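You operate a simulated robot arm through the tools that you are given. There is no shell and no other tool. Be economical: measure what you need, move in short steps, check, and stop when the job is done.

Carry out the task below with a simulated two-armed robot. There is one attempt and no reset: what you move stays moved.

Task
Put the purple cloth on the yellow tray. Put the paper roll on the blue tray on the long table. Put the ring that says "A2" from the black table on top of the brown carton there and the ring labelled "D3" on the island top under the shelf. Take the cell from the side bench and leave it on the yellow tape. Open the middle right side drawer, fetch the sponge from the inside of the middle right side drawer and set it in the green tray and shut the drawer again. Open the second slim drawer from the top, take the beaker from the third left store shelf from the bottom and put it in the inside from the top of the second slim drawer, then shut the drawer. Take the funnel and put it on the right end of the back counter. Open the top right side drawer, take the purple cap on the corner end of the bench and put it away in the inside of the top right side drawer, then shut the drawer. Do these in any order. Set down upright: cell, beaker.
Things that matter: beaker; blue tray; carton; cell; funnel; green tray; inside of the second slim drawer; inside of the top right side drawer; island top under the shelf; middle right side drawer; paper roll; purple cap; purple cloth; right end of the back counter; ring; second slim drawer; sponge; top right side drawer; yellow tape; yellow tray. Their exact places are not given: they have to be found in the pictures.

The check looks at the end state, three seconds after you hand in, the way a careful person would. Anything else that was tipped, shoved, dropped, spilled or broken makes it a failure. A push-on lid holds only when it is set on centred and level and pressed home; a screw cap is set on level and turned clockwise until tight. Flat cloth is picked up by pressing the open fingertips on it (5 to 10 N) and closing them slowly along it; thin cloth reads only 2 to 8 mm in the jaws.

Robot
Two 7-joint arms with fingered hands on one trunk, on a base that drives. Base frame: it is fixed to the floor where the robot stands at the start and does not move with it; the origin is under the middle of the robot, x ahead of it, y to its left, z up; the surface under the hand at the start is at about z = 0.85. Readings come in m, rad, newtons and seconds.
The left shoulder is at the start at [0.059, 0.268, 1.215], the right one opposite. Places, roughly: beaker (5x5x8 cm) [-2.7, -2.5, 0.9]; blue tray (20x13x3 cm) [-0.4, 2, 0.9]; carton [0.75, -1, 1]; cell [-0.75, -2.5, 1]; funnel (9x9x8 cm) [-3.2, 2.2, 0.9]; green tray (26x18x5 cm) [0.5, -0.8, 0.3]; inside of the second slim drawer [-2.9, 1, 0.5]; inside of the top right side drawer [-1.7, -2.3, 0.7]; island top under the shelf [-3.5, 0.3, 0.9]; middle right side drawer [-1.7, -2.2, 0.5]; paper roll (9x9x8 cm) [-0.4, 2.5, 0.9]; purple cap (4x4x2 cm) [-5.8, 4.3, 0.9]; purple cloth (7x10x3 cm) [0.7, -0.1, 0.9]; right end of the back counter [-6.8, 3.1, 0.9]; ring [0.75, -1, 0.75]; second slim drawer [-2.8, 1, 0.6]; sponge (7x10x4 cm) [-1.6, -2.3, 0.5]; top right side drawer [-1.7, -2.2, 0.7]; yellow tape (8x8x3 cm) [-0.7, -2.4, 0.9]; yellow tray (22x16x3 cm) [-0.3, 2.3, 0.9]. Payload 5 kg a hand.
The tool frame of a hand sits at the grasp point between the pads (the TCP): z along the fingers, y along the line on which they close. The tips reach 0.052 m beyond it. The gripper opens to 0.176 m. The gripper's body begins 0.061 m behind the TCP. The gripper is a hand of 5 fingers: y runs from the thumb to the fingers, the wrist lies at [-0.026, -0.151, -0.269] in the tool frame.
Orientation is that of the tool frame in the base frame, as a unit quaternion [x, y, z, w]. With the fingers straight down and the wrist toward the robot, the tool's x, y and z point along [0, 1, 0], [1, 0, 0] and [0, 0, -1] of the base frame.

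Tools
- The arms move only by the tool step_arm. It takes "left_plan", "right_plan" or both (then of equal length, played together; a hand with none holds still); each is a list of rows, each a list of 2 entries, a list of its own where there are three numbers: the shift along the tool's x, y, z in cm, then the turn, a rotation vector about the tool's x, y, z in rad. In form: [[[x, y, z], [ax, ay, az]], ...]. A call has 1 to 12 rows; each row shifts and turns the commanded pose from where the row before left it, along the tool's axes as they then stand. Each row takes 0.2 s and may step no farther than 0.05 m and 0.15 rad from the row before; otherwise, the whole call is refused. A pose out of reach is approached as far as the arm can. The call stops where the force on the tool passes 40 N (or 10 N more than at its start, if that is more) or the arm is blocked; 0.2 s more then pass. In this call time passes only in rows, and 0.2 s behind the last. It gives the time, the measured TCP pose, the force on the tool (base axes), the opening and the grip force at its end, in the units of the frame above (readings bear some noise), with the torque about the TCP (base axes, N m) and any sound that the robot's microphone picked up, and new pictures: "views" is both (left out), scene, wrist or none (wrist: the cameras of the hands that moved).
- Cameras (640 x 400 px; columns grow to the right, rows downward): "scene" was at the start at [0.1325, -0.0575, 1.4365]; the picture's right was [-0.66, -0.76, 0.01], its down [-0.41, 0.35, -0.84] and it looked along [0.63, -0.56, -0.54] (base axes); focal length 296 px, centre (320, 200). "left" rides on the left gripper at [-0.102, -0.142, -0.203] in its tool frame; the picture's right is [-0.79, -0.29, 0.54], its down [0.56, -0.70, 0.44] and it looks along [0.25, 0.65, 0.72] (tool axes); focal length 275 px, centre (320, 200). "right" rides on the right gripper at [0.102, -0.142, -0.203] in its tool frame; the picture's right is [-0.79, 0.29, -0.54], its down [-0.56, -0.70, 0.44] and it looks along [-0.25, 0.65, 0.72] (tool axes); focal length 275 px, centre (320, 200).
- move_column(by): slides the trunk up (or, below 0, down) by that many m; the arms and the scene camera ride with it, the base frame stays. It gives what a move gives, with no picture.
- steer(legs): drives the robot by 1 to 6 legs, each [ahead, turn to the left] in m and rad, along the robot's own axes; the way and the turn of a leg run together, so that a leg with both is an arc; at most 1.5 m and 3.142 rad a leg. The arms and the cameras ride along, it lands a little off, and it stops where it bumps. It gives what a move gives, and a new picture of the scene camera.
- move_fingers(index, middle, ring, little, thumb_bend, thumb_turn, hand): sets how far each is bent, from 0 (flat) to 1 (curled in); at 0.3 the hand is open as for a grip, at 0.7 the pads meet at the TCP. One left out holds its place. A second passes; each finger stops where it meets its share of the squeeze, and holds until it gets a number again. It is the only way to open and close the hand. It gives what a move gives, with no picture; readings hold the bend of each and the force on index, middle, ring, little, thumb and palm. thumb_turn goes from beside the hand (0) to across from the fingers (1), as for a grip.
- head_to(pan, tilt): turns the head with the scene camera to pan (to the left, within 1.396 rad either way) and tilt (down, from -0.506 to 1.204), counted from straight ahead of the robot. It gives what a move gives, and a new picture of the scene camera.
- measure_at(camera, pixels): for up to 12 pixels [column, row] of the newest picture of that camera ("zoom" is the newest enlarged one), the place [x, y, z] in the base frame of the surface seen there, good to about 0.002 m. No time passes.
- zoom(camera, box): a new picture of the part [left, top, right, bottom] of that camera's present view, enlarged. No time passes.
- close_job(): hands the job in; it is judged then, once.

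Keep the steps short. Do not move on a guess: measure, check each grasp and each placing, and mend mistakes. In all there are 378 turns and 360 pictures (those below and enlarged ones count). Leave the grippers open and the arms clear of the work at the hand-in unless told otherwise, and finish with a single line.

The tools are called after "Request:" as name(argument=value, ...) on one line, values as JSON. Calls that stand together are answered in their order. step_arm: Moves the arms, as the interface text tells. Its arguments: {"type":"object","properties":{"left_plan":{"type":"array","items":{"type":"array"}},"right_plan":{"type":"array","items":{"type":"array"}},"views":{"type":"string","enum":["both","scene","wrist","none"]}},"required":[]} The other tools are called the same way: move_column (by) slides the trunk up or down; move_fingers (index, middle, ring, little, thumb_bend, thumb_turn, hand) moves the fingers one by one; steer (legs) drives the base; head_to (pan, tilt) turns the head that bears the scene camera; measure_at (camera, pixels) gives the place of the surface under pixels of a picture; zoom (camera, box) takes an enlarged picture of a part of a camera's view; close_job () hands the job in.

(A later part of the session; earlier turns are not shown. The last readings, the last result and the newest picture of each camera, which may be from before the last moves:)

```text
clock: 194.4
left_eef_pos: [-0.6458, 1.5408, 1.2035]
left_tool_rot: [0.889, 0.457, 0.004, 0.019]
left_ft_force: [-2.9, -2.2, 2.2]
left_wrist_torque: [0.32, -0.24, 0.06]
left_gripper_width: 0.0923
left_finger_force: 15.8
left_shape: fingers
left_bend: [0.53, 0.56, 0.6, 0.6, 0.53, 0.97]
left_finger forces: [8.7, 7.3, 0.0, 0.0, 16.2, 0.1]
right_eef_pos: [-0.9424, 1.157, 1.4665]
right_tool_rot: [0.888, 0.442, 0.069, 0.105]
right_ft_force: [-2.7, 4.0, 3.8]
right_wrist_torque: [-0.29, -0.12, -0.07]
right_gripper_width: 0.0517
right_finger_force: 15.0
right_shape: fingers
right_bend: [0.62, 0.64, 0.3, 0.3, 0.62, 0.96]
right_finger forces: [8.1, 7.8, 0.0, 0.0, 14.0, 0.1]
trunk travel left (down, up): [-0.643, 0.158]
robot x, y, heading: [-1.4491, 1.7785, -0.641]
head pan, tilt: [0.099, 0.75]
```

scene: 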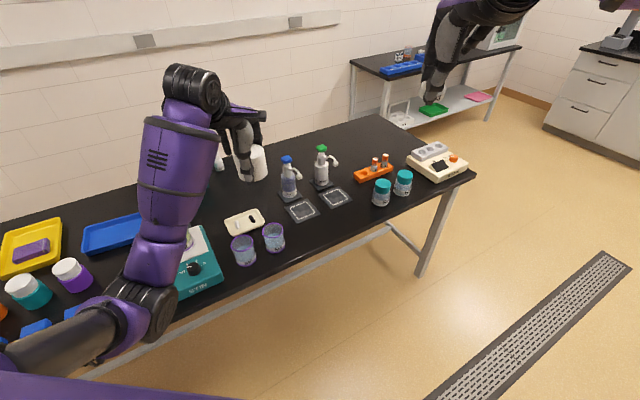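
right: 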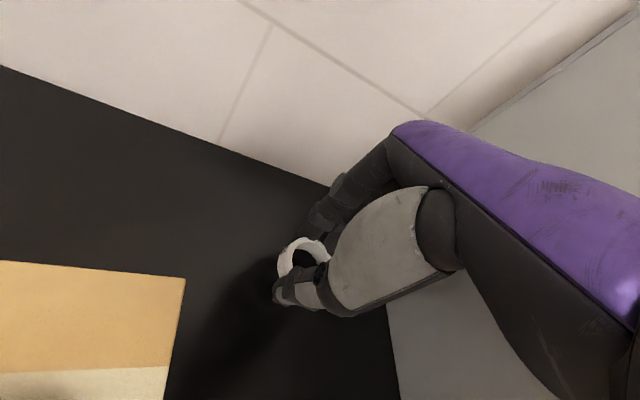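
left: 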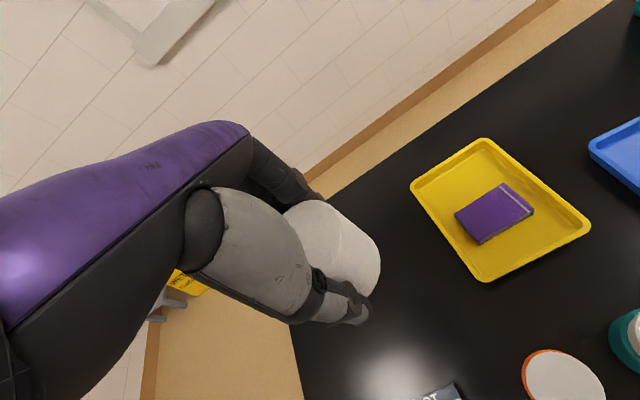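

The turn was blocked at heading -0.64. The left elbow is near the stirrer, so I zoom in to check it isn't against the beaker there.

Request:
zoom(camera="scene", box=[60, 100, 320, 340])

Request:
measure_at(camera="scene", pixels=[[150, 300], [165, 270], [145, 330], [180, 240], [60, 350], [195, 275], [187, 235], [215, 155], [110, 320]])

Request:
zoom(camera="left", box=[0, 0, 640, 400])

```text
1.67 times, centred on (190, 220) of scene
```

zoom: 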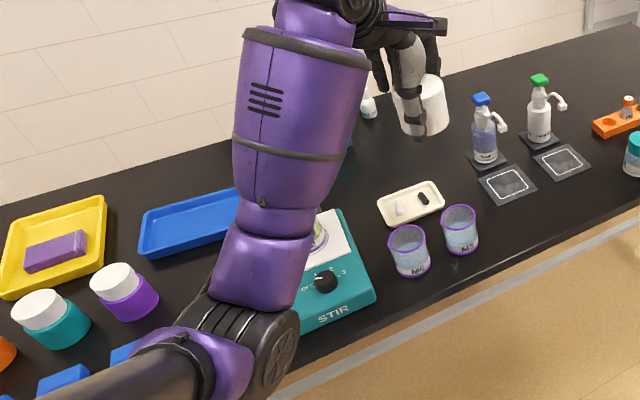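

```text
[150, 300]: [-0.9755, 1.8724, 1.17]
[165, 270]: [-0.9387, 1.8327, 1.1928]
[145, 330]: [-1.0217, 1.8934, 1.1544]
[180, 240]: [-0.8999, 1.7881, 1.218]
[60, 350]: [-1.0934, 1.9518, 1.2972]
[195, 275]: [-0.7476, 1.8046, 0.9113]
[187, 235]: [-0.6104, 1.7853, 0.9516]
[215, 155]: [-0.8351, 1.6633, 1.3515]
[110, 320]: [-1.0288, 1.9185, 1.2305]
```

```text
1.00 times, centred on (320, 200) of left (not enlarged: the box is as wide or as high as the picture)
```

zoom: 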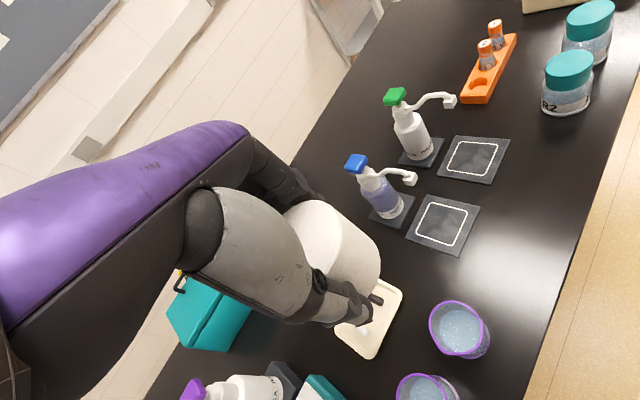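

Nothing on the table was touched: the elbow is at z≈1.15 and off the table. The rear of the base probably met something. I try a small forward arc left.

Request:
steer(legs=[[0.08, 0.15]])

```text
clock: 195.6
left_eef_pos: [-0.5337, 1.6375, 1.192]
left_tool_rot: [0.848, 0.53, 0.001, 0.016]
left_ft_force: [1.6, 11.5, -2.5]
left_wrist_torque: [-1.3, 0.18, -0.09]
left_gripper_width: 0.0922
left_finger_force: 16.0
left_shape: fingers
left_bend: [0.53, 0.56, 0.6, 0.6, 0.53, 0.97]
left_finger forces: [8.7, 7.4, 0.0, 0.1, 16.1, 0.1]
right_eef_pos: [-0.7613, 1.2136, 1.4621]
right_tool_rot: [0.849, 0.515, 0.072, 0.1]
right_ft_force: [3.1, 14.0, 2.5]
right_wrist_torque: [-1.52, 0.33, -0.62]
right_gripper_width: 0.052
right_finger_force: 14.9
right_shape: fingers
right_bend: [0.62, 0.64, 0.3, 0.3, 0.62, 0.96]
right_finger forces: [8.3, 7.7, 0.0, 0.0, 14.0, 0.0]
trunk travel left (down, up): [-0.643, 0.158]
robot x, y, heading: [-1.3764, 1.7304, -0.483]
head pan, tilt: [0.099, 0.75]
```

scene: 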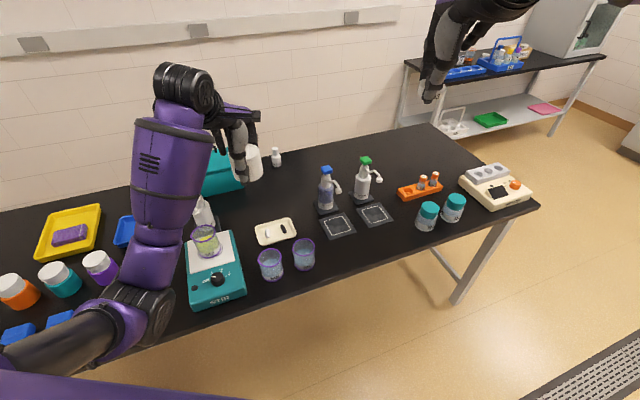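

That worked. I continue with the turn to heading 0.

Request:
steer(legs=[[0, 0.25], [0.05, 0.23]])

```text
clock: 198.3
left_eef_pos: [-0.5317, 2.0227, 1.1908]
left_tool_rot: [0.699, 0.715, 0.005, 0.011]
left_ft_force: [2.4, -3.0, -1.9]
left_wrist_torque: [0.31, 0.16, 0.01]
left_gripper_width: 0.0922
left_finger_force: 15.7
left_shape: fingers
left_bend: [0.53, 0.56, 0.6, 0.6, 0.53, 0.97]
left_finger forces: [8.6, 7.3, 0.0, 0.0, 15.5, 0.0]
right_eef_pos: [-0.5359, 1.5367, 1.4554]
right_tool_rot: [0.704, 0.7, 0.095, 0.075]
right_ft_force: [2.8, -3.5, -2.1]
right_wrist_torque: [0.45, 0.19, 0.19]
right_gripper_width: 0.0522
right_finger_force: 15.3
right_shape: fingers
right_bend: [0.62, 0.64, 0.3, 0.3, 0.62, 0.96]
right_finger forces: [8.6, 7.7, 0.1, 0.0, 14.4, 0.1]
trunk travel left (down, up): [-0.643, 0.158]
robot x, y, heading: [-1.326, 1.7112, -0.009]
head pan, tilt: [0.099, 0.75]
```

scene: 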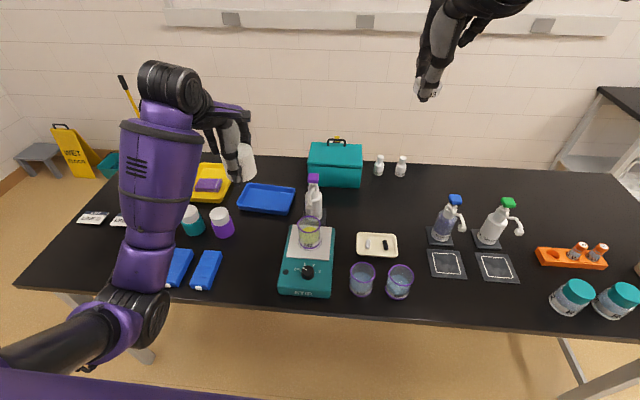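

I drive 0.1 m ahead, bringing the roll near the blue tray.

Request:
steer(legs=[[0.1, 0]])

Request:
measure_at(camera="scene", pixels=[[265, 205], [250, 195], [290, 195], [245, 215], [287, 217]])

```text
clock: 199.0
left_eef_pos: [-0.5879, 2.0259, 1.2225]
left_tool_rot: [0.701, 0.713, 0.018, 0.024]
left_ft_force: [-3.0, -4.3, 0.6]
left_wrist_torque: [0.42, -0.33, 0.16]
left_gripper_width: 0.0921
left_finger_force: 15.5
left_shape: fingers
left_bend: [0.53, 0.56, 0.6, 0.6, 0.53, 0.97]
left_finger forces: [8.8, 7.5, 0.0, 0.2, 16.1, 0.1]
right_eef_pos: [-0.5963, 1.5347, 1.485]
right_tool_rot: [0.709, 0.691, 0.109, 0.089]
right_ft_force: [-2.1, -5.7, 0.2]
right_wrist_torque: [0.62, -0.15, 0.21]
right_gripper_width: 0.0517
right_finger_force: 15.3
right_shape: fingers
right_bend: [0.62, 0.64, 0.3, 0.3, 0.62, 0.97]
right_finger forces: [8.3, 7.8, 0.0, 0.0, 14.3, 0.0]
trunk travel left (down, up): [-0.643, 0.158]
robot x, y, heading: [-1.3268, 1.7128, -0.005]
head pan, tilt: [0.099, 0.75]
stopped in leg 1: the force on the tool passed its limit at 139 N (the readings are from after the stop); the commanded pose is now the measured one
```

scene: 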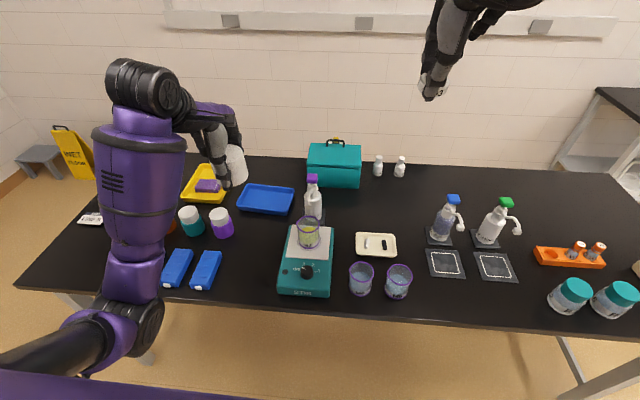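

```text
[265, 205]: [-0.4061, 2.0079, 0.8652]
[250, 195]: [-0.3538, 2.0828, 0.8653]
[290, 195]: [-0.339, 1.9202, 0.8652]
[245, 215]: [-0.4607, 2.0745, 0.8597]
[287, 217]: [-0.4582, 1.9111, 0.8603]
```

The base is blocked here although it reached x=-1.21 at y=2.2. I look straight down in front to see what's in the way.

Request:
head_to(pan=0.0, tilt=1.2)

Request:
head_to(pan=-0.8, tilt=1.1)

```text
clock: 199.9
left_eef_pos: [-0.5786, 2.0261, 1.2145]
left_tool_rot: [0.7, 0.714, 0.014, 0.02]
left_ft_force: [3.9, -3.5, -2.1]
left_wrist_torque: [0.35, 0.47, 0.04]
left_gripper_width: 0.0921
left_finger_force: 16.6
left_shape: fingers
left_bend: [0.53, 0.56, 0.6, 0.6, 0.53, 0.97]
left_finger forces: [8.9, 7.5, 0.0, 0.0, 16.0, 0.1]
right_eef_pos: [-0.584, 1.5352, 1.4777]
right_tool_rot: [0.71, 0.691, 0.104, 0.086]
right_ft_force: [4.3, -4.3, -4.7]
right_wrist_torque: [0.59, 0.38, 0.35]
right_gripper_width: 0.0518
right_finger_force: 15.4
right_shape: fingers
right_bend: [0.62, 0.64, 0.3, 0.3, 0.62, 0.96]
right_finger forces: [8.3, 7.9, 0.0, 0.0, 14.2, 0.1]
trunk travel left (down, up): [-0.643, 0.158]
robot x, y, heading: [-1.3316, 1.7119, -0.007]
head pan, tilt: [0.0, 1.201]
```

scene: 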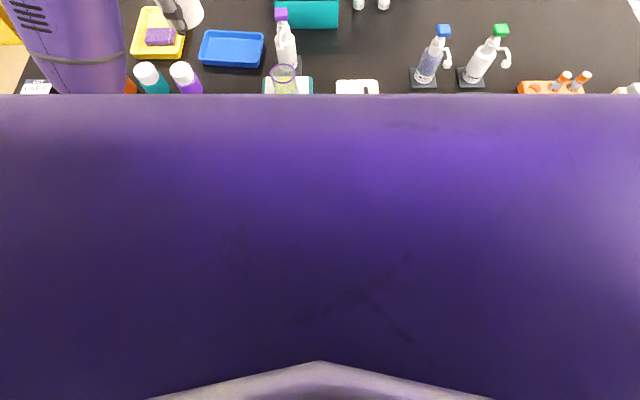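

```text
clock: 201.0
left_eef_pos: [-0.5836, 2.0318, 1.2178]
left_tool_rot: [0.7, 0.714, 0.015, 0.023]
left_ft_force: [0.5, 1.2, -1.0]
left_wrist_torque: [-0.06, 0.01, 0.01]
left_gripper_width: 0.0918
left_finger_force: 15.6
left_shape: fingers
left_bend: [0.53, 0.56, 0.6, 0.6, 0.53, 0.97]
left_finger forces: [8.9, 7.5, 0.0, 0.1, 16.0, 0.0]
right_eef_pos: [-0.5916, 1.5428, 1.4814]
right_tool_rot: [0.709, 0.692, 0.106, 0.088]
right_ft_force: [0.7, 1.1, -0.7]
right_wrist_torque: [-0.01, 0.07, -0.05]
right_gripper_width: 0.0523
right_finger_force: 15.5
right_shape: fingers
right_bend: [0.62, 0.64, 0.3, 0.3, 0.62, 0.96]
right_finger forces: [8.4, 7.9, 0.1, 0.0, 14.2, 0.0]
trunk travel left (down, up): [-0.643, 0.158]
robot x, y, heading: [-1.3282, 1.7134, -0.008]
head pan, tilt: [-0.799, 1.1]
```

scene: 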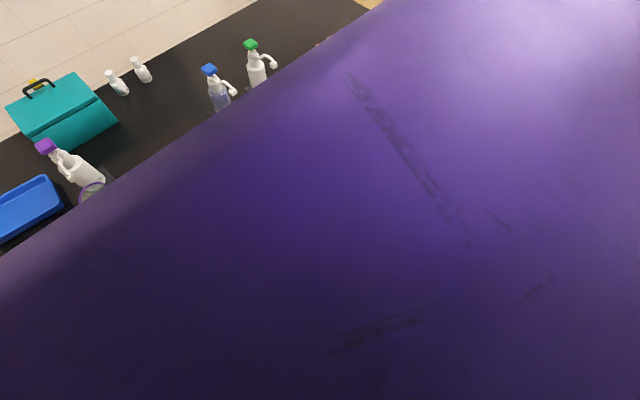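

I can't see any obstacle. The stop may have come from the body still swaying after the previous turn. I retry with a short leg now that it has settled.

Request:
steer(legs=[[0.04, 0]])

```text
clock: 201.9
left_eef_pos: [-0.5393, 2.0314, 1.2151]
left_tool_rot: [0.7, 0.714, 0.013, 0.021]
left_ft_force: [3.8, 0.5, -3.0]
left_wrist_torque: [-0.07, 0.38, -0.07]
left_gripper_width: 0.0921
left_finger_force: 16.0
left_shape: fingers
left_bend: [0.53, 0.56, 0.6, 0.6, 0.53, 0.97]
left_finger forces: [9.0, 7.5, 0.0, 0.0, 16.0, 0.1]
right_eef_pos: [-0.5451, 1.5424, 1.4793]
right_tool_rot: [0.709, 0.692, 0.103, 0.087]
right_ft_force: [4.2, -0.6, -3.2]
right_wrist_torque: [0.09, 0.36, 0.07]
right_gripper_width: 0.0518
right_finger_force: 15.6
right_shape: fingers
right_bend: [0.62, 0.64, 0.3, 0.3, 0.62, 0.96]
right_finger forces: [8.4, 7.9, 0.0, 0.0, 14.2, 0.1]
trunk travel left (down, up): [-0.643, 0.158]
robot x, y, heading: [-1.2891, 1.7141, -0.01]
head pan, tilt: [-0.799, 1.1]
```

scene: 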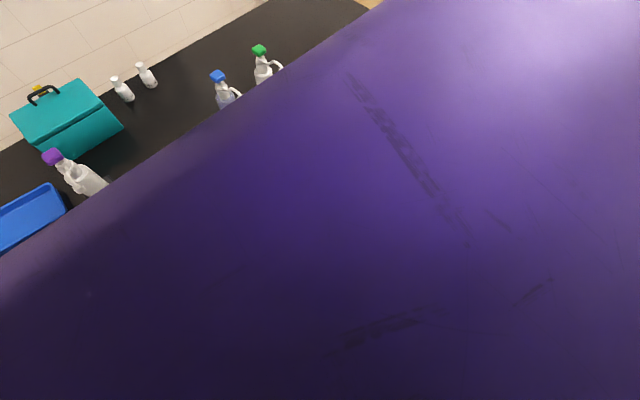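

So the stops come from swaying, and I'll let it settle between drives. I turn the head back to the tray, then drive another 0.06 m.

Request:
head_to(pan=0.3, tilt=0.75)

Request:
steer(legs=[[0.06, 0]])

```text
clock: 203.3
left_eef_pos: [-0.5646, 2.0316, 1.2302]
left_tool_rot: [0.7, 0.713, 0.021, 0.029]
left_ft_force: [-3.0, -1.2, 0.7]
left_wrist_torque: [0.06, -0.28, 0.1]
left_gripper_width: 0.0919
left_finger_force: 16.3
left_shape: fingers
left_bend: [0.53, 0.56, 0.6, 0.6, 0.53, 0.97]
left_finger forces: [9.0, 7.3, 0.0, 0.0, 16.0, 0.0]
right_eef_pos: [-0.5757, 1.5409, 1.4946]
right_tool_rot: [0.707, 0.692, 0.112, 0.095]
right_ft_force: [-3.8, 0.2, 1.3]
right_wrist_torque: [-0.01, -0.28, -0.06]
right_gripper_width: 0.0518
right_finger_force: 15.2
right_shape: fingers
right_bend: [0.62, 0.64, 0.3, 0.3, 0.62, 0.96]
right_finger forces: [8.3, 8.0, 0.0, 0.0, 14.3, 0.0]
trunk travel left (down, up): [-0.643, 0.158]
robot x, y, heading: [-1.291, 1.7097, -0.009]
head pan, tilt: [0.3, 0.75]
```

scene: 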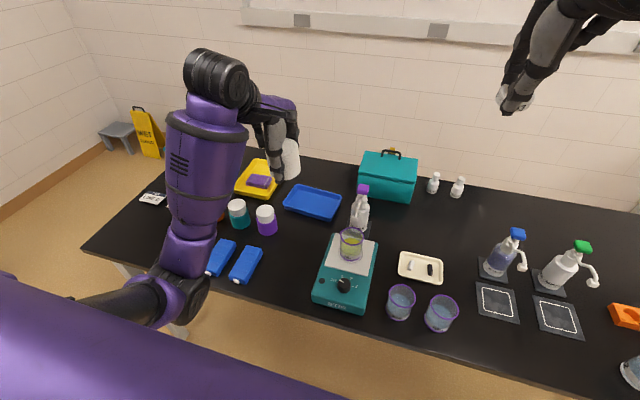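

```text
clock: 204.4
left_eef_pos: [-0.496, 2.0303, 1.2272]
left_tool_rot: [0.7, 0.714, 0.019, 0.027]
left_ft_force: [0.8, 0.0, -2.0]
left_wrist_torque: [-0.02, 0.1, -0.02]
left_gripper_width: 0.0918
left_finger_force: 16.2
left_shape: fingers
left_bend: [0.53, 0.56, 0.6, 0.6, 0.53, 0.97]
left_finger forces: [9.0, 7.4, 0.1, 0.0, 15.8, 0.0]
right_eef_pos: [-0.5062, 1.5404, 1.4896]
right_tool_rot: [0.708, 0.691, 0.109, 0.093]
right_ft_force: [0.9, -0.4, -0.8]
right_wrist_torque: [0.02, 0.16, 0.04]
right_gripper_width: 0.0522
right_finger_force: 15.3
right_shape: fingers
right_bend: [0.62, 0.64, 0.3, 0.3, 0.62, 0.96]
right_finger forces: [8.3, 8.0, 0.0, 0.0, 14.4, 0.1]
trunk travel left (down, up): [-0.643, 0.158]
robot x, y, heading: [-1.2273, 1.7104, -0.009]
head pan, tilt: [0.3, 0.75]
```

scene: 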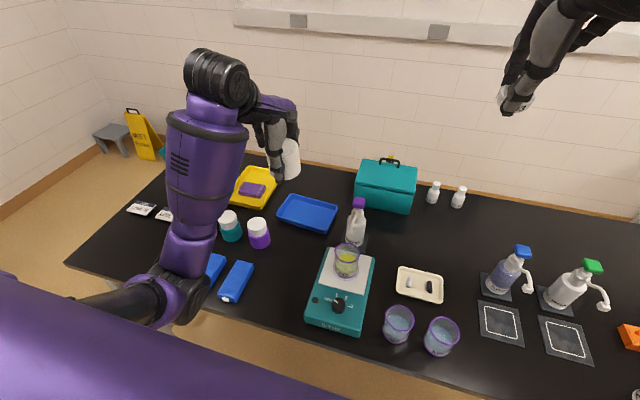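

Now I bring the roll above the tray centre, level it and lower it most of the way.

Request:
measure_at(camera="scene", pixels=[[307, 212], [293, 198], [338, 206], [278, 215], [325, 231]])

Request:
step_arm(left_plan=[[[-1, 2, 0], [0.03, 0, 0]], [[-1.5, 4, 1], [0.035, 0, 0]], [[0, 4, 2], [0, 0, 0]], [[0, 0.8, 4], [0, 0, 0]], [[0, 0, 4], [0, 0, 0]], [[0, 0, 4], [0, 0, 0]], [[0, 0, 3], [0, 0, 0]]])

```text
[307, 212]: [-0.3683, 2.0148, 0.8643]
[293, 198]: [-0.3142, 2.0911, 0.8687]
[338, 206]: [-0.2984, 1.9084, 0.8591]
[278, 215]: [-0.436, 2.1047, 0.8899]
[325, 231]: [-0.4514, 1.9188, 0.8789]
```

```text
clock: 206.0
left_eef_pos: [-0.4004, 2.0072, 1.0605]
left_tool_rot: [0.7, 0.714, 0.002, 0.008]
left_ft_force: [1.8, 0.1, 0.2]
left_wrist_torque: [0.01, 0.2, -0.08]
left_gripper_width: 0.0918
left_finger_force: 15.8
left_shape: fingers
left_bend: [0.53, 0.56, 0.6, 0.6, 0.53, 0.97]
left_finger forces: [8.9, 7.1, 0.0, 0.0, 15.5, 0.0]
right_eef_pos: [-0.5245, 1.5402, 1.4981]
right_tool_rot: [0.708, 0.691, 0.113, 0.098]
right_ft_force: [1.9, -0.2, -1.6]
right_wrist_torque: [0.04, 0.17, 0.01]
right_gripper_width: 0.0518
right_finger_force: 15.3
right_shape: fingers
right_bend: [0.62, 0.64, 0.3, 0.3, 0.62, 0.96]
right_finger forces: [8.4, 8.0, 0.0, 0.0, 14.3, 0.0]
trunk travel left (down, up): [-0.643, 0.158]
robot x, y, heading: [-1.2251, 1.7145, -0.008]
head pan, tilt: [0.3, 0.75]
```

scene: 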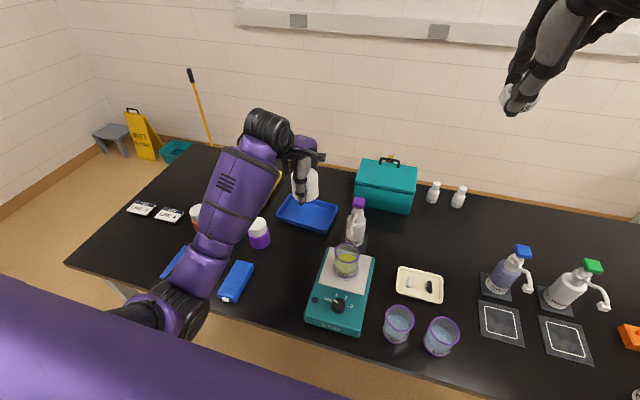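
left: 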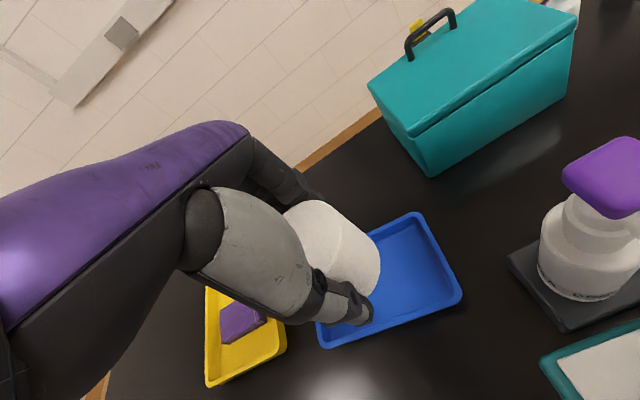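

I centre on x≈-0.38 and lower slowly to z≈0.942, where the finger and thumb tips are about at rim height.

Request:
step_arm(left_plan=[[[0, 1.8, 3], [0, 0, 0]], [[0, 0.4, 4], [0, 0, 0]], [[0, 0, 3], [0, 0, 0]], [[0, 0, 1], [0, 0, 0]], [[0, 0, 0.6], [0, 0, 0]]], views="wrist")

Request:
zoom(camera="scene", box=[230, 130, 390, 260])

```text
clock: 207.2
left_eef_pos: [-0.381, 2.0044, 0.9485]
left_tool_rot: [0.701, 0.713, 0.001, 0.013]
left_ft_force: [0.3, 0.7, 9.9]
left_wrist_torque: [-0.23, -0.71, 0.06]
left_gripper_width: 0.0919
left_finger_force: 22.0
left_shape: fingers
left_bend: [0.53, 0.56, 0.6, 0.6, 0.53, 0.97]
left_finger forces: [19.2, 7.7, 0.0, 0.0, 17.3, 0.0]
right_eef_pos: [-0.5298, 1.5402, 1.5016]
right_tool_rot: [0.707, 0.69, 0.115, 0.099]
right_ft_force: [-0.5, 0.0, -0.1]
right_wrist_torque: [-0.03, -0.1, -0.05]
right_gripper_width: 0.0518
right_finger_force: 15.3
right_shape: fingers
right_bend: [0.62, 0.64, 0.3, 0.3, 0.62, 0.96]
right_finger forces: [8.3, 8.0, 0.0, 0.0, 14.3, 0.1]
trunk travel left (down, up): [-0.643, 0.158]
robot x, y, heading: [-1.2252, 1.716, -0.007]
head pan, tilt: [0.3, 0.75]
```

left: 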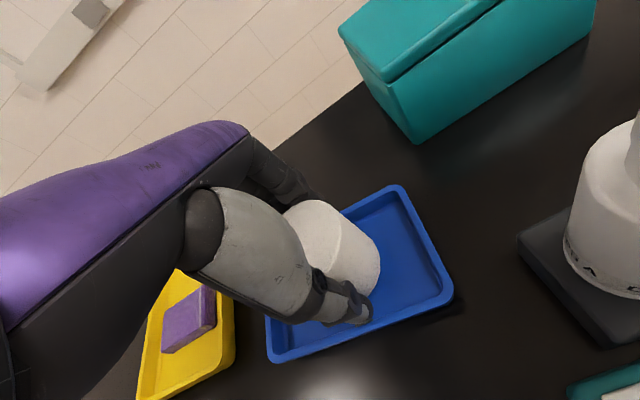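

```text
3.08 times, centred on (310, 195) of scene
```

zoom: 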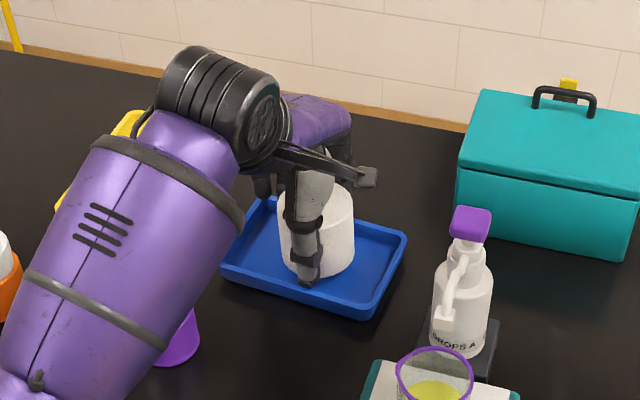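

The index tip rests on the far rim. I lift slightly, shift 0.7 cm toward me, and lower again.

Request:
step_arm(left_plan=[[[0, 0, -0.5], [0, 0, 0]], [[0, -0.7, 0], [0, 0, 0]], [[0, 0, 0.5], [0, 0, 0]], [[0, 0, 0.4], [0, 0, 0]], [[0, 0, 0.3], [0, 0, 0]]], views="none")

```text
clock: 208.5
left_eef_pos: [-0.3977, 2.0059, 0.9569]
left_tool_rot: [0.701, 0.713, 0.008, 0.02]
left_ft_force: [-1.8, 0.6, 0.1]
left_wrist_torque: [-0.04, -0.19, 0.01]
left_gripper_width: 0.0919
left_finger_force: 16.1
left_shape: fingers
left_bend: [0.53, 0.56, 0.6, 0.6, 0.53, 0.97]
left_finger forces: [9.0, 7.4, 0.1, 0.0, 16.0, 0.0]
right_eef_pos: [-0.5514, 1.5414, 1.5108]
right_tool_rot: [0.706, 0.69, 0.12, 0.106]
right_ft_force: [-2.1, 0.0, -0.4]
right_wrist_torque: [-0.03, -0.16, -0.05]
right_gripper_width: 0.0519
right_finger_force: 15.1
right_shape: fingers
right_bend: [0.62, 0.64, 0.3, 0.3, 0.62, 0.96]
right_finger forces: [8.3, 8.0, 0.0, 0.1, 14.2, 0.0]
trunk travel left (down, up): [-0.643, 0.158]
robot x, y, heading: [-1.2294, 1.7126, -0.004]
head pan, tilt: [0.3, 0.75]
stopped in row 5 (left hand): the force on the tool passed its limit at 42 N (the readings are from after the stop); the commanded pose is now the measured one
```

The tray is too narrow in this direction. I lift and yaw the hand about 1.2 rad, so it closes along the tray's long side.

Request:
step_arm(left_plan=[[[0, 0, -2], [0, 0, 0]], [[0, 0, -3], [0, 0, 0.1]], [[0, 0, -2], [0, 0, 0.12]], [[0, 0, 0], [0, 0, 0.12]], [[0, 0, 0], [0, 0, 0.12]], [[0, 0, 0], [0, 0, 0.12]], [[0, 0, 0], [0, 0, 0.12]], [[0, 0, 0], [0, 0, 0.12]], [[0, 0, 0], [0, 0, 0.12]], [[0, 0, 0], [0, 0, 0.12]], [[0, 0, 0], [0, 0, 0.12]]])

```text
clock: 210.9
left_eef_pos: [-0.3973, 2.0067, 1.0242]
left_tool_rot: [0.979, 0.202, 0.015, 0.01]
left_ft_force: [-1.1, -0.5, -1.9]
left_wrist_torque: [0.05, 0.03, 0.01]
left_gripper_width: 0.0917
left_finger_force: 16.0
left_shape: fingers
left_bend: [0.53, 0.56, 0.6, 0.6, 0.53, 0.97]
left_finger forces: [9.0, 7.4, 0.0, 0.0, 15.8, 0.0]
right_eef_pos: [-0.5473, 1.5391, 1.5091]
right_tool_rot: [0.706, 0.69, 0.118, 0.103]
right_ft_force: [0.4, -0.2, -0.4]
right_wrist_torque: [-0.01, 0.04, -0.01]
right_gripper_width: 0.0519
right_finger_force: 15.6
right_shape: fingers
right_bend: [0.62, 0.64, 0.3, 0.3, 0.62, 0.96]
right_finger forces: [8.3, 7.9, 0.0, 0.0, 14.3, 0.0]
trunk travel left (down, up): [-0.643, 0.158]
robot x, y, heading: [-1.2289, 1.711, -0.007]
head pan, tilt: [0.3, 0.75]
```

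scene: 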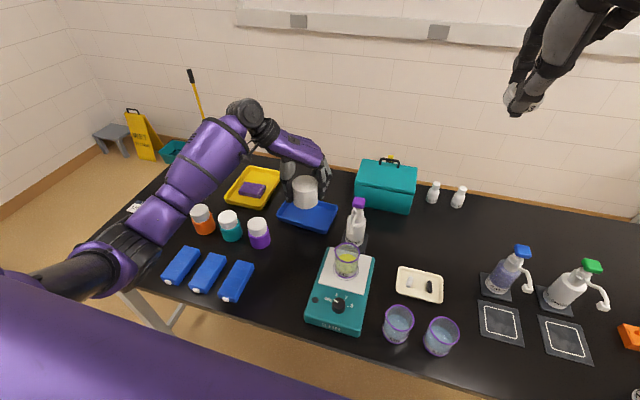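
left: 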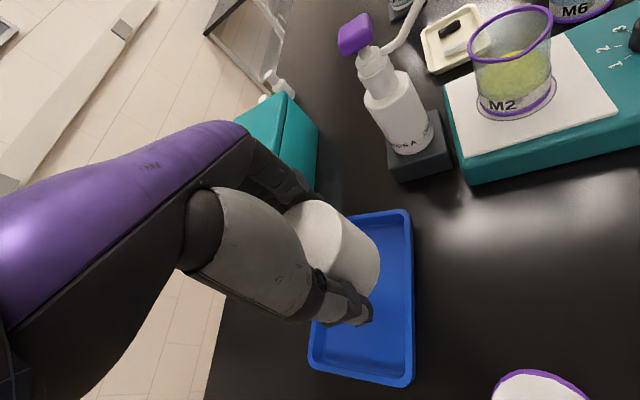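

The hand now closes along the tray's long side. I centre and lower to the tray floor.

Request:
step_arm(left_plan=[[[1, 0.5, 2], [0, 0, 0]], [[0.4, 0, 3], [0, 0, 0]], [[0, 0, 2], [0, 0, 0]], [[0, 0, 1], [0, 0, 0]], [[0, 0, 0.5], [0, 0, 0]], [[0, 0, 0.4], [0, 0, 0]]], views="wrist")

```text
clock: 212.3
left_eef_pos: [-0.3786, 2.0032, 0.9391]
left_tool_rot: [0.979, 0.202, 0.018, 0.012]
left_ft_force: [0.0, -0.7, 10.9]
left_wrist_torque: [-0.22, -0.65, -0.09]
left_gripper_width: 0.0918
left_finger_force: 22.0
left_shape: fingers
left_bend: [0.53, 0.56, 0.6, 0.6, 0.53, 0.97]
left_finger forces: [8.9, 7.4, 11.8, 0.1, 15.7, 0.0]
right_eef_pos: [-0.5485, 1.5406, 1.5101]
right_tool_rot: [0.707, 0.69, 0.119, 0.103]
right_ft_force: [-0.4, -0.6, 0.1]
right_wrist_torque: [0.01, 0.0, 0.01]
right_gripper_width: 0.0519
right_finger_force: 15.8
right_shape: fingers
right_bend: [0.62, 0.64, 0.3, 0.3, 0.62, 0.96]
right_finger forces: [8.3, 7.9, 0.0, 0.0, 14.4, 0.0]
trunk travel left (down, up): [-0.643, 0.158]
robot x, y, heading: [-1.2288, 1.7113, -0.008]
head pan, tilt: [0.3, 0.75]
```

left: 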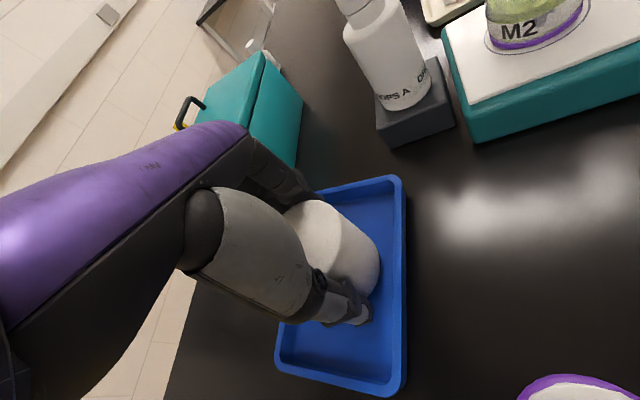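

The ring finger touches down. I straighten the unused ring and little fingers, then lower the last bit.

Request:
move_fingers(hand="left", ring=0.3, little=0.3)

Request:
step_arm(left_plan=[[[0, 0, 0.3], [0, 0, 0]], [[0, 0, 0.3], [0, 0, 0]], [[0, 0, 0.2], [0, 0, 0]]], views="none")

```text
clock: 213.3
left_eef_pos: [-0.3784, 2.0041, 0.9366]
left_tool_rot: [0.979, 0.203, 0.016, 0.01]
left_ft_force: [0.0, 0.5, -2.1]
left_wrist_torque: [0.0, -0.04, -0.02]
left_gripper_width: 0.0919
left_finger_force: 16.4
left_shape: fingers
left_bend: [0.53, 0.56, 0.3, 0.3, 0.53, 0.97]
left_finger forces: [8.9, 7.4, 0.0, 0.0, 15.8, 0.0]
right_eef_pos: [-0.5475, 1.5416, 1.5094]
right_tool_rot: [0.707, 0.69, 0.118, 0.104]
right_ft_force: [0.7, 0.1, -0.3]
right_wrist_torque: [-0.03, 0.0, 0.02]
right_gripper_width: 0.0522
right_finger_force: 15.1
right_shape: fingers
right_bend: [0.62, 0.64, 0.3, 0.3, 0.62, 0.96]
right_finger forces: [8.3, 7.9, 0.0, 0.0, 14.3, 0.1]
trunk travel left (down, up): [-0.643, 0.158]
robot x, y, heading: [-1.2289, 1.7119, -0.007]
head pan, tilt: [0.3, 0.75]
```

```text
clock: 214.1
left_eef_pos: [-0.3792, 2.0059, 0.9283]
left_tool_rot: [0.979, 0.204, 0.016, 0.011]
left_ft_force: [-2.4, 0.4, 4.8]
left_wrist_torque: [-0.16, 0.02, -0.08]
left_gripper_width: 0.0917
left_finger_force: 17.2
left_shape: fingers
left_bend: [0.53, 0.56, 0.3, 0.3, 0.53, 0.97]
left_finger forces: [8.9, 9.6, 0.0, 0.0, 16.5, 0.1]
right_eef_pos: [-0.5483, 1.5397, 1.5097]
right_tool_rot: [0.707, 0.69, 0.12, 0.103]
right_ft_force: [0.3, 0.4, 0.2]
right_wrist_torque: [0.01, 0.0, 0.04]
right_gripper_width: 0.0519
right_finger_force: 14.7
right_shape: fingers
right_bend: [0.62, 0.64, 0.3, 0.3, 0.62, 0.96]
right_finger forces: [8.4, 7.9, 0.0, 0.0, 14.3, 0.0]
trunk travel left (down, up): [-0.643, 0.158]
robot x, y, heading: [-1.2271, 1.7106, -0.008]
head pan, tilt: [0.3, 0.75]
```

The roll now touches the tray floor (5 N). I release and lift.

Request:
move_fingers(hand="left", index=0.42, middle=0.42, thumb_bend=0.42)

Request:
step_arm(left_plan=[[[0, 0, -2], [0, 0, 0]], [[0, 0, -4], [0, 0, 0]], [[0, 0, -4], [0, 0, 0]], [[0, 0, -4], [0, 0, 0]], [[0, 0, -4], [0, 0, 0]], [[0, 0, -4], [0, 0, 0]]], views="scene")

```text
clock: 215.1
left_eef_pos: [-0.379, 2.0069, 0.9275]
left_tool_rot: [0.979, 0.203, 0.016, 0.011]
left_ft_force: [-0.6, 0.1, 0.4]
left_wrist_torque: [0.02, -0.01, 0.01]
left_gripper_width: 0.1345
left_finger_force: 0.0
left_shape: fingers
left_bend: [0.42, 0.42, 0.3, 0.3, 0.42, 0.97]
left_finger forces: [0.0, 0.0, 0.0, 0.0, 0.0, 0.1]
right_eef_pos: [-0.5475, 1.5403, 1.5088]
right_tool_rot: [0.706, 0.69, 0.119, 0.104]
right_ft_force: [-0.3, -0.3, 0.5]
right_wrist_torque: [0.02, 0.01, 0.01]
right_gripper_width: 0.0518
right_finger_force: 15.6
right_shape: fingers
right_bend: [0.62, 0.64, 0.3, 0.3, 0.62, 0.96]
right_finger forces: [8.2, 8.0, 0.0, 0.1, 14.4, 0.0]
trunk travel left (down, up): [-0.643, 0.158]
robot x, y, heading: [-1.2258, 1.7127, -0.012]
head pan, tilt: [0.3, 0.75]
```

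```text
clock: 216.5
left_eef_pos: [-0.3859, 2.0059, 1.1458]
left_tool_rot: [0.979, 0.203, 0.017, 0.01]
left_ft_force: [-1.3, -1.2, -2.5]
left_wrist_torque: [0.02, -0.09, 0.0]
left_gripper_width: 0.1345
left_finger_force: 0.1
left_shape: fingers
left_bend: [0.42, 0.42, 0.3, 0.3, 0.42, 0.97]
left_finger forces: [0.0, 0.0, 0.0, 0.0, 0.0, 0.0]
right_eef_pos: [-0.5493, 1.5388, 1.5097]
right_tool_rot: [0.706, 0.69, 0.119, 0.103]
right_ft_force: [-0.4, -0.4, 0.4]
right_wrist_torque: [0.0, -0.07, 0.0]
right_gripper_width: 0.0519
right_finger_force: 15.4
right_shape: fingers
right_bend: [0.62, 0.64, 0.3, 0.3, 0.62, 0.96]
right_finger forces: [8.4, 7.9, 0.0, 0.0, 14.3, 0.1]
trunk travel left (down, up): [-0.643, 0.158]
robot x, y, heading: [-1.2244, 1.7118, -0.007]
head pan, tilt: [0.3, 0.75]
```

scene: 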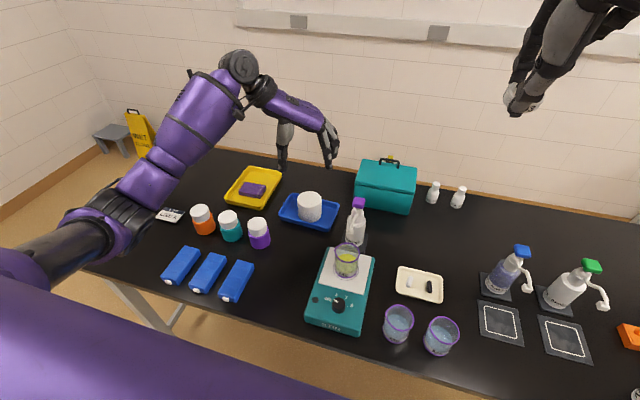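

Both the cloth and the roll are placed. I yaw the left hand back and raise it, then back off from the table.

Request:
step_arm(left_plan=[[[0, 0, -3], [0, 0, -0.12]], [[0, 0, -3], [0, 0, -0.12]], [[0, 0, -3], [0, 0, -0.12]], [[0, 0, 0], [0, 0, -0.12]], [[0, 0, 0], [0, 0, -0.12]], [[0, 0, 0], [0, 0, -0.12]], [[0, 0, 0], [0, 0, -0.12]], [[0, 0, 0], [0, 0, -0.12]], [[0, -3, 0], [0, 0, -0.12]], [[0, -4, 0], [0, 0, -0.08]], [[0, -4, 0], [0, 0, 0]]], views="none")

Request:
head_to(pan=1.39, tilt=0.4)

Request:
steer(legs=[[-0.25, 0]])

```text
clock: 218.9
left_eef_pos: [-0.5007, 2.0221, 1.2348]
left_tool_rot: [0.707, 0.707, 0.008, 0.019]
left_ft_force: [-1.4, 0.3, 0.6]
left_wrist_torque: [-0.01, -0.14, 0.01]
left_gripper_width: 0.1351
left_finger_force: 0.1
left_shape: fingers
left_bend: [0.42, 0.42, 0.3, 0.3, 0.42, 0.98]
left_finger forces: [0.1, 0.1, 0.0, 0.0, 0.0, 0.0]
right_eef_pos: [-0.5496, 1.5418, 1.512]
right_tool_rot: [0.706, 0.69, 0.12, 0.104]
right_ft_force: [0.2, 0.4, 1.2]
right_wrist_torque: [-0.04, -0.05, -0.03]
right_gripper_width: 0.0518
right_finger_force: 14.8
right_shape: fingers
right_bend: [0.62, 0.64, 0.3, 0.3, 0.62, 0.96]
right_finger forces: [8.2, 7.9, 0.1, 0.1, 14.3, 0.1]
trunk travel left (down, up): [-0.643, 0.158]
robot x, y, heading: [-1.2275, 1.7105, -0.012]
head pan, tilt: [0.3, 0.75]
```

```text
clock: 220.2
left_eef_pos: [-0.4995, 2.0208, 1.2337]
left_tool_rot: [0.707, 0.707, 0.009, 0.018]
left_ft_force: [0.7, -0.1, -0.2]
left_wrist_torque: [0.0, 0.03, -0.06]
left_gripper_width: 0.1348
left_finger_force: 0.1
left_shape: fingers
left_bend: [0.42, 0.42, 0.3, 0.3, 0.42, 0.98]
left_finger forces: [0.1, 0.0, 0.0, 0.0, 0.0, 0.1]
right_eef_pos: [-0.5469, 1.5409, 1.5091]
right_tool_rot: [0.707, 0.689, 0.119, 0.104]
right_ft_force: [0.0, -0.6, -1.1]
right_wrist_torque: [0.02, 0.03, -0.01]
right_gripper_width: 0.052
right_finger_force: 15.0
right_shape: fingers
right_bend: [0.62, 0.64, 0.3, 0.3, 0.62, 0.96]
right_finger forces: [8.3, 7.9, 0.0, 0.0, 14.4, 0.1]
trunk travel left (down, up): [-0.643, 0.158]
robot x, y, heading: [-1.2268, 1.7148, -0.012]
head pan, tilt: [1.389, 0.4]
```

scene: 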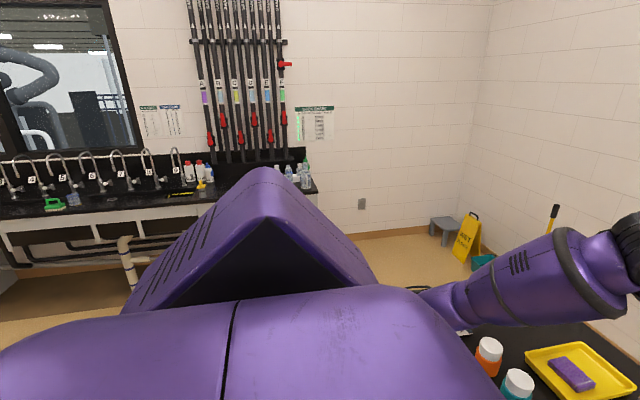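

```text
clock: 222.4
left_eef_pos: [-0.7429, 2.0197, 1.2346]
left_tool_rot: [0.709, 0.705, 0.009, 0.018]
left_ft_force: [-0.8, -0.4, -0.5]
left_wrist_torque: [0.02, -0.06, 0.02]
left_gripper_width: 0.135
left_finger_force: 0.1
left_shape: fingers
left_bend: [0.42, 0.42, 0.3, 0.3, 0.42, 0.98]
left_finger forces: [0.0, 0.0, 0.0, 0.1, 0.0, 0.0]
right_eef_pos: [-0.7925, 1.539, 1.5088]
right_tool_rot: [0.708, 0.688, 0.119, 0.103]
right_ft_force: [-0.3, 0.3, 0.2]
right_wrist_torque: [0.03, -0.1, -0.05]
right_gripper_width: 0.0517
right_finger_force: 15.2
right_shape: fingers
right_bend: [0.62, 0.64, 0.3, 0.3, 0.62, 0.96]
right_finger forces: [8.3, 7.8, 0.0, 0.0, 14.2, 0.0]
trunk travel left (down, up): [-0.643, 0.158]
robot x, y, heading: [-1.4707, 1.7141, -0.012]
head pan, tilt: [1.389, 0.4]
```

scene: 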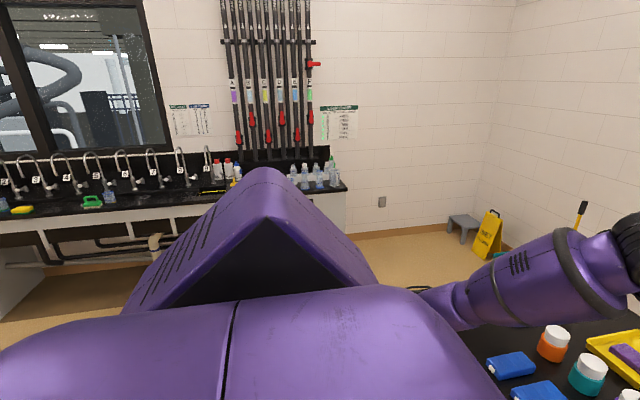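

I turn right to face along the aisle and look toward the island.

Request:
steer(legs=[[0, -1.57]])

Request:
head_to(pan=-1.3, tilt=0.4)

```text
clock: 228.7
left_eef_pos: [-1.1571, 1.0059, 1.2436]
left_tool_rot: [1.0, 0.006, -0.006, 0.024]
left_ft_force: [-1.6, -0.6, 0.0]
left_wrist_torque: [0.07, -0.17, 0.05]
left_gripper_width: 0.135
left_finger_force: 0.0
left_shape: fingers
left_bend: [0.42, 0.42, 0.3, 0.3, 0.42, 0.98]
left_finger forces: [0.0, 0.1, 0.1, 0.1, 0.0, 0.0]
right_eef_pos: [-1.639, 1.0524, 1.5169]
right_tool_rot: [0.986, -0.006, 0.013, 0.163]
right_ft_force: [-1.7, -0.9, 0.3]
right_wrist_torque: [0.11, -0.18, 0.13]
right_gripper_width: 0.0518
right_finger_force: 15.1
right_shape: fingers
right_bend: [0.62, 0.64, 0.3, 0.3, 0.62, 0.96]
right_finger forces: [8.9, 7.4, 0.0, 0.0, 13.9, 0.0]
trunk travel left (down, up): [-0.643, 0.158]
robot x, y, heading: [-1.4495, 1.7142, -1.564]
head pan, tilt: [1.389, 0.4]
```

scene: 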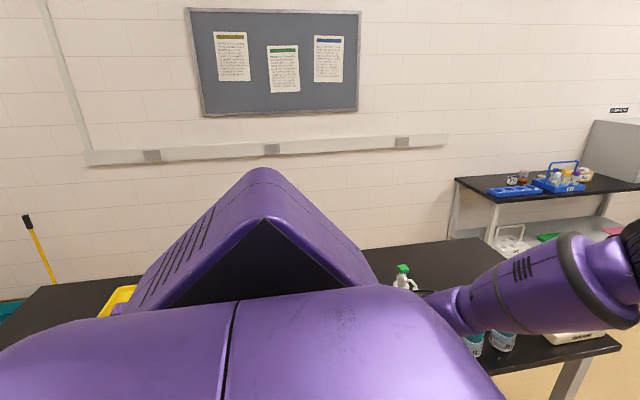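

```text
clock: 231.0
left_eef_pos: [-1.1541, 1.0244, 1.2522]
left_tool_rot: [0.999, 0.005, -0.007, 0.031]
left_ft_force: [0.3, 0.2, -0.5]
left_wrist_torque: [-0.07, 0.08, 0.0]
left_gripper_width: 0.1348
left_finger_force: 0.1
left_shape: fingers
left_bend: [0.42, 0.42, 0.3, 0.3, 0.42, 0.97]
left_finger forces: [0.0, 0.0, 0.1, 0.0, 0.0, 0.0]
right_eef_pos: [-1.6359, 1.0727, 1.5263]
right_tool_rot: [0.985, -0.006, 0.012, 0.171]
right_ft_force: [0.6, 0.7, 0.8]
right_wrist_torque: [-0.03, 0.1, -0.06]
right_gripper_width: 0.0518
right_finger_force: 15.1
right_shape: fingers
right_bend: [0.62, 0.64, 0.3, 0.3, 0.62, 0.97]
right_finger forces: [8.4, 7.8, 0.0, 0.1, 14.0, 0.1]
trunk travel left (down, up): [-0.643, 0.158]
robot x, y, heading: [-1.4508, 1.7142, -1.563]
head pan, tilt: [-1.3, 0.4]
```

scene: 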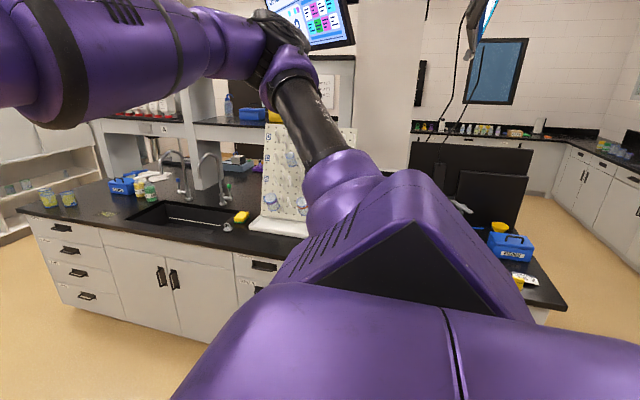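

I see the island: its front with drawers, a sink, a shelf frame and monitors. I measure key points.

Request:
measure_at(camera="scene", pixels=[[60, 226], [150, 280], [20, 212], [262, 262], [240, 245], [235, 217], [290, 225], [180, 215], [130, 188], [215, 125], [160, 123], [520, 275]])

Request:
zoom(camera="scene", box=[0, 90, 380, 330])

```text
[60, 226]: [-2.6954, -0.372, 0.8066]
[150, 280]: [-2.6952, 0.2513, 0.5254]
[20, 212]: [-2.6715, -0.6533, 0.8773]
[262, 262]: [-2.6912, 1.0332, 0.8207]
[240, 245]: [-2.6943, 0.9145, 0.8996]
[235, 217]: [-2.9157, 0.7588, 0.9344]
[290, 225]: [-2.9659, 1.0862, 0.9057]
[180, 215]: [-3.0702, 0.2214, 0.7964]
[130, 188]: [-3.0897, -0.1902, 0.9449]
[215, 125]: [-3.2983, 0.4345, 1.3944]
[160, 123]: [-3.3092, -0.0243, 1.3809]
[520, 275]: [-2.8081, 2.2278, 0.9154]
```

```text
1.67 times, centred on (190, 210) of scene
```

zoom: 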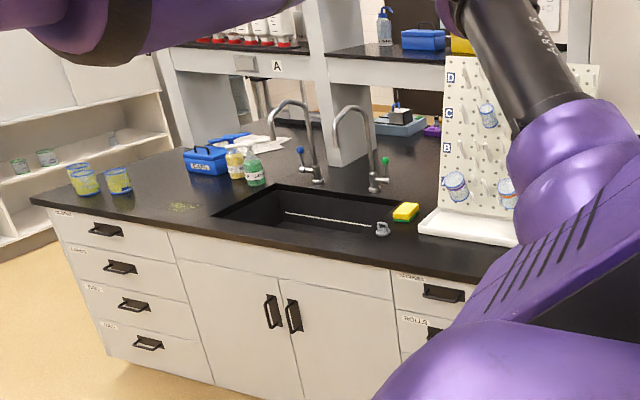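

The island front is at x=-2.69 with its top at z=0.90, and the shelf frame starts at about x=-3.3. I lower the trunk for stability and drive in front of it.

Request:
move_column(by=-0.15)

Request:
steer(legs=[[1.25, 0], [0, -1.57]])

Request:
head_to(pan=0.0, tilt=0.35)

```text
clock: 232.8
left_eef_pos: [-1.1549, 1.0248, 1.1033]
left_tool_rot: [0.999, 0.005, -0.007, 0.032]
left_ft_force: [-0.1, 1.3, -0.4]
left_wrist_torque: [0.0, 0.01, 0.02]
left_gripper_width: 0.135
left_finger_force: 0.0
left_shape: fingers
left_bend: [0.42, 0.42, 0.3, 0.3, 0.42, 0.97]
left_finger forces: [0.0, 0.0, 0.1, 0.0, 0.0, 0.0]
right_eef_pos: [-1.6367, 1.0729, 1.3765]
right_tool_rot: [0.985, -0.006, 0.012, 0.17]
right_ft_force: [-0.2, -0.5, 0.5]
right_wrist_torque: [-0.01, 0.0, 0.01]
right_gripper_width: 0.052
right_finger_force: 15.4
right_shape: fingers
right_bend: [0.62, 0.64, 0.3, 0.3, 0.62, 0.97]
right_finger forces: [8.2, 7.8, 0.0, 0.0, 14.1, 0.1]
trunk travel left (down, up): [-0.493, 0.308]
robot x, y, heading: [-1.4493, 1.7134, -1.568]
head pan, tilt: [-1.3, 0.4]
```

```text
clock: 247.1
left_eef_pos: [-2.1603, 0.186, 1.1033]
left_tool_rot: [-0.706, 0.708, 0.027, -0.018]
left_ft_force: [-0.1, 0.0, 0.3]
left_wrist_torque: [-0.06, -0.04, -0.02]
left_gripper_width: 0.1348
left_finger_force: 0.0
left_shape: fingers
left_bend: [0.42, 0.42, 0.3, 0.3, 0.42, 0.97]
left_finger forces: [0.1, 0.1, 0.0, 0.0, 0.0, 0.0]
right_eef_pos: [-2.107, 0.6672, 1.3754]
right_tool_rot: [-0.688, 0.705, 0.113, -0.128]
right_ft_force: [-0.5, 0.0, -1.1]
right_wrist_torque: [-0.01, -0.05, -0.01]
right_gripper_width: 0.0519
right_finger_force: 14.8
right_shape: fingers
right_bend: [0.62, 0.64, 0.3, 0.3, 0.62, 0.97]
right_finger forces: [8.6, 7.1, 0.0, 0.1, 13.5, 0.0]
trunk travel left (down, up): [-0.493, 0.308]
robot x, y, heading: [-1.4685, 0.4557, 3.138]
head pan, tilt: [-1.3, 0.4]
```

scene: 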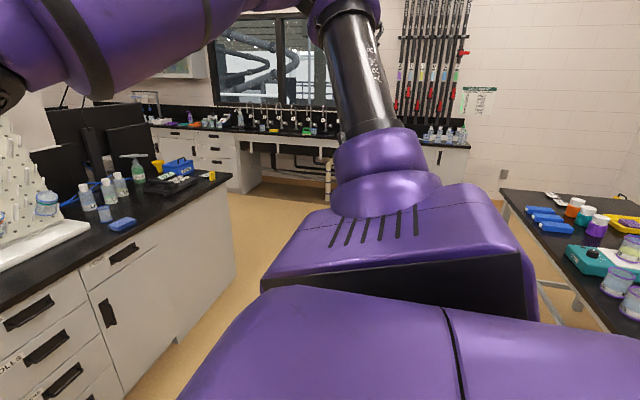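

```text
clock: 248.6
left_eef_pos: [-2.1476, 0.1854, 1.1111]
left_tool_rot: [-0.706, 0.708, 0.032, -0.021]
left_ft_force: [-1.0, 1.1, 0.0]
left_wrist_torque: [-0.05, -0.06, -0.01]
left_gripper_width: 0.135
left_finger_force: 0.0
left_shape: fingers
left_bend: [0.42, 0.42, 0.3, 0.3, 0.42, 0.98]
left_finger forces: [0.0, 0.1, 0.0, 0.0, 0.0, 0.0]
right_eef_pos: [-2.088, 0.6687, 1.3825]
right_tool_rot: [-0.687, 0.705, 0.117, -0.132]
right_ft_force: [-0.8, 0.8, -0.4]
right_wrist_torque: [-0.17, -0.07, 0.11]
right_gripper_width: 0.0518
right_finger_force: 14.2
right_shape: fingers
right_bend: [0.62, 0.64, 0.3, 0.3, 0.62, 0.97]
right_finger forces: [8.5, 7.5, 0.1, 0.0, 14.0, 0.0]
trunk travel left (down, up): [-0.493, 0.308]
robot x, y, heading: [-1.4656, 0.4521, 3.133]
head pan, tilt: [0.0, 0.351]
```

scene: 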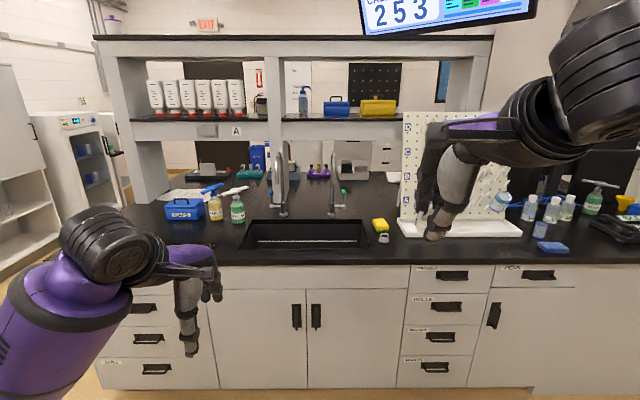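

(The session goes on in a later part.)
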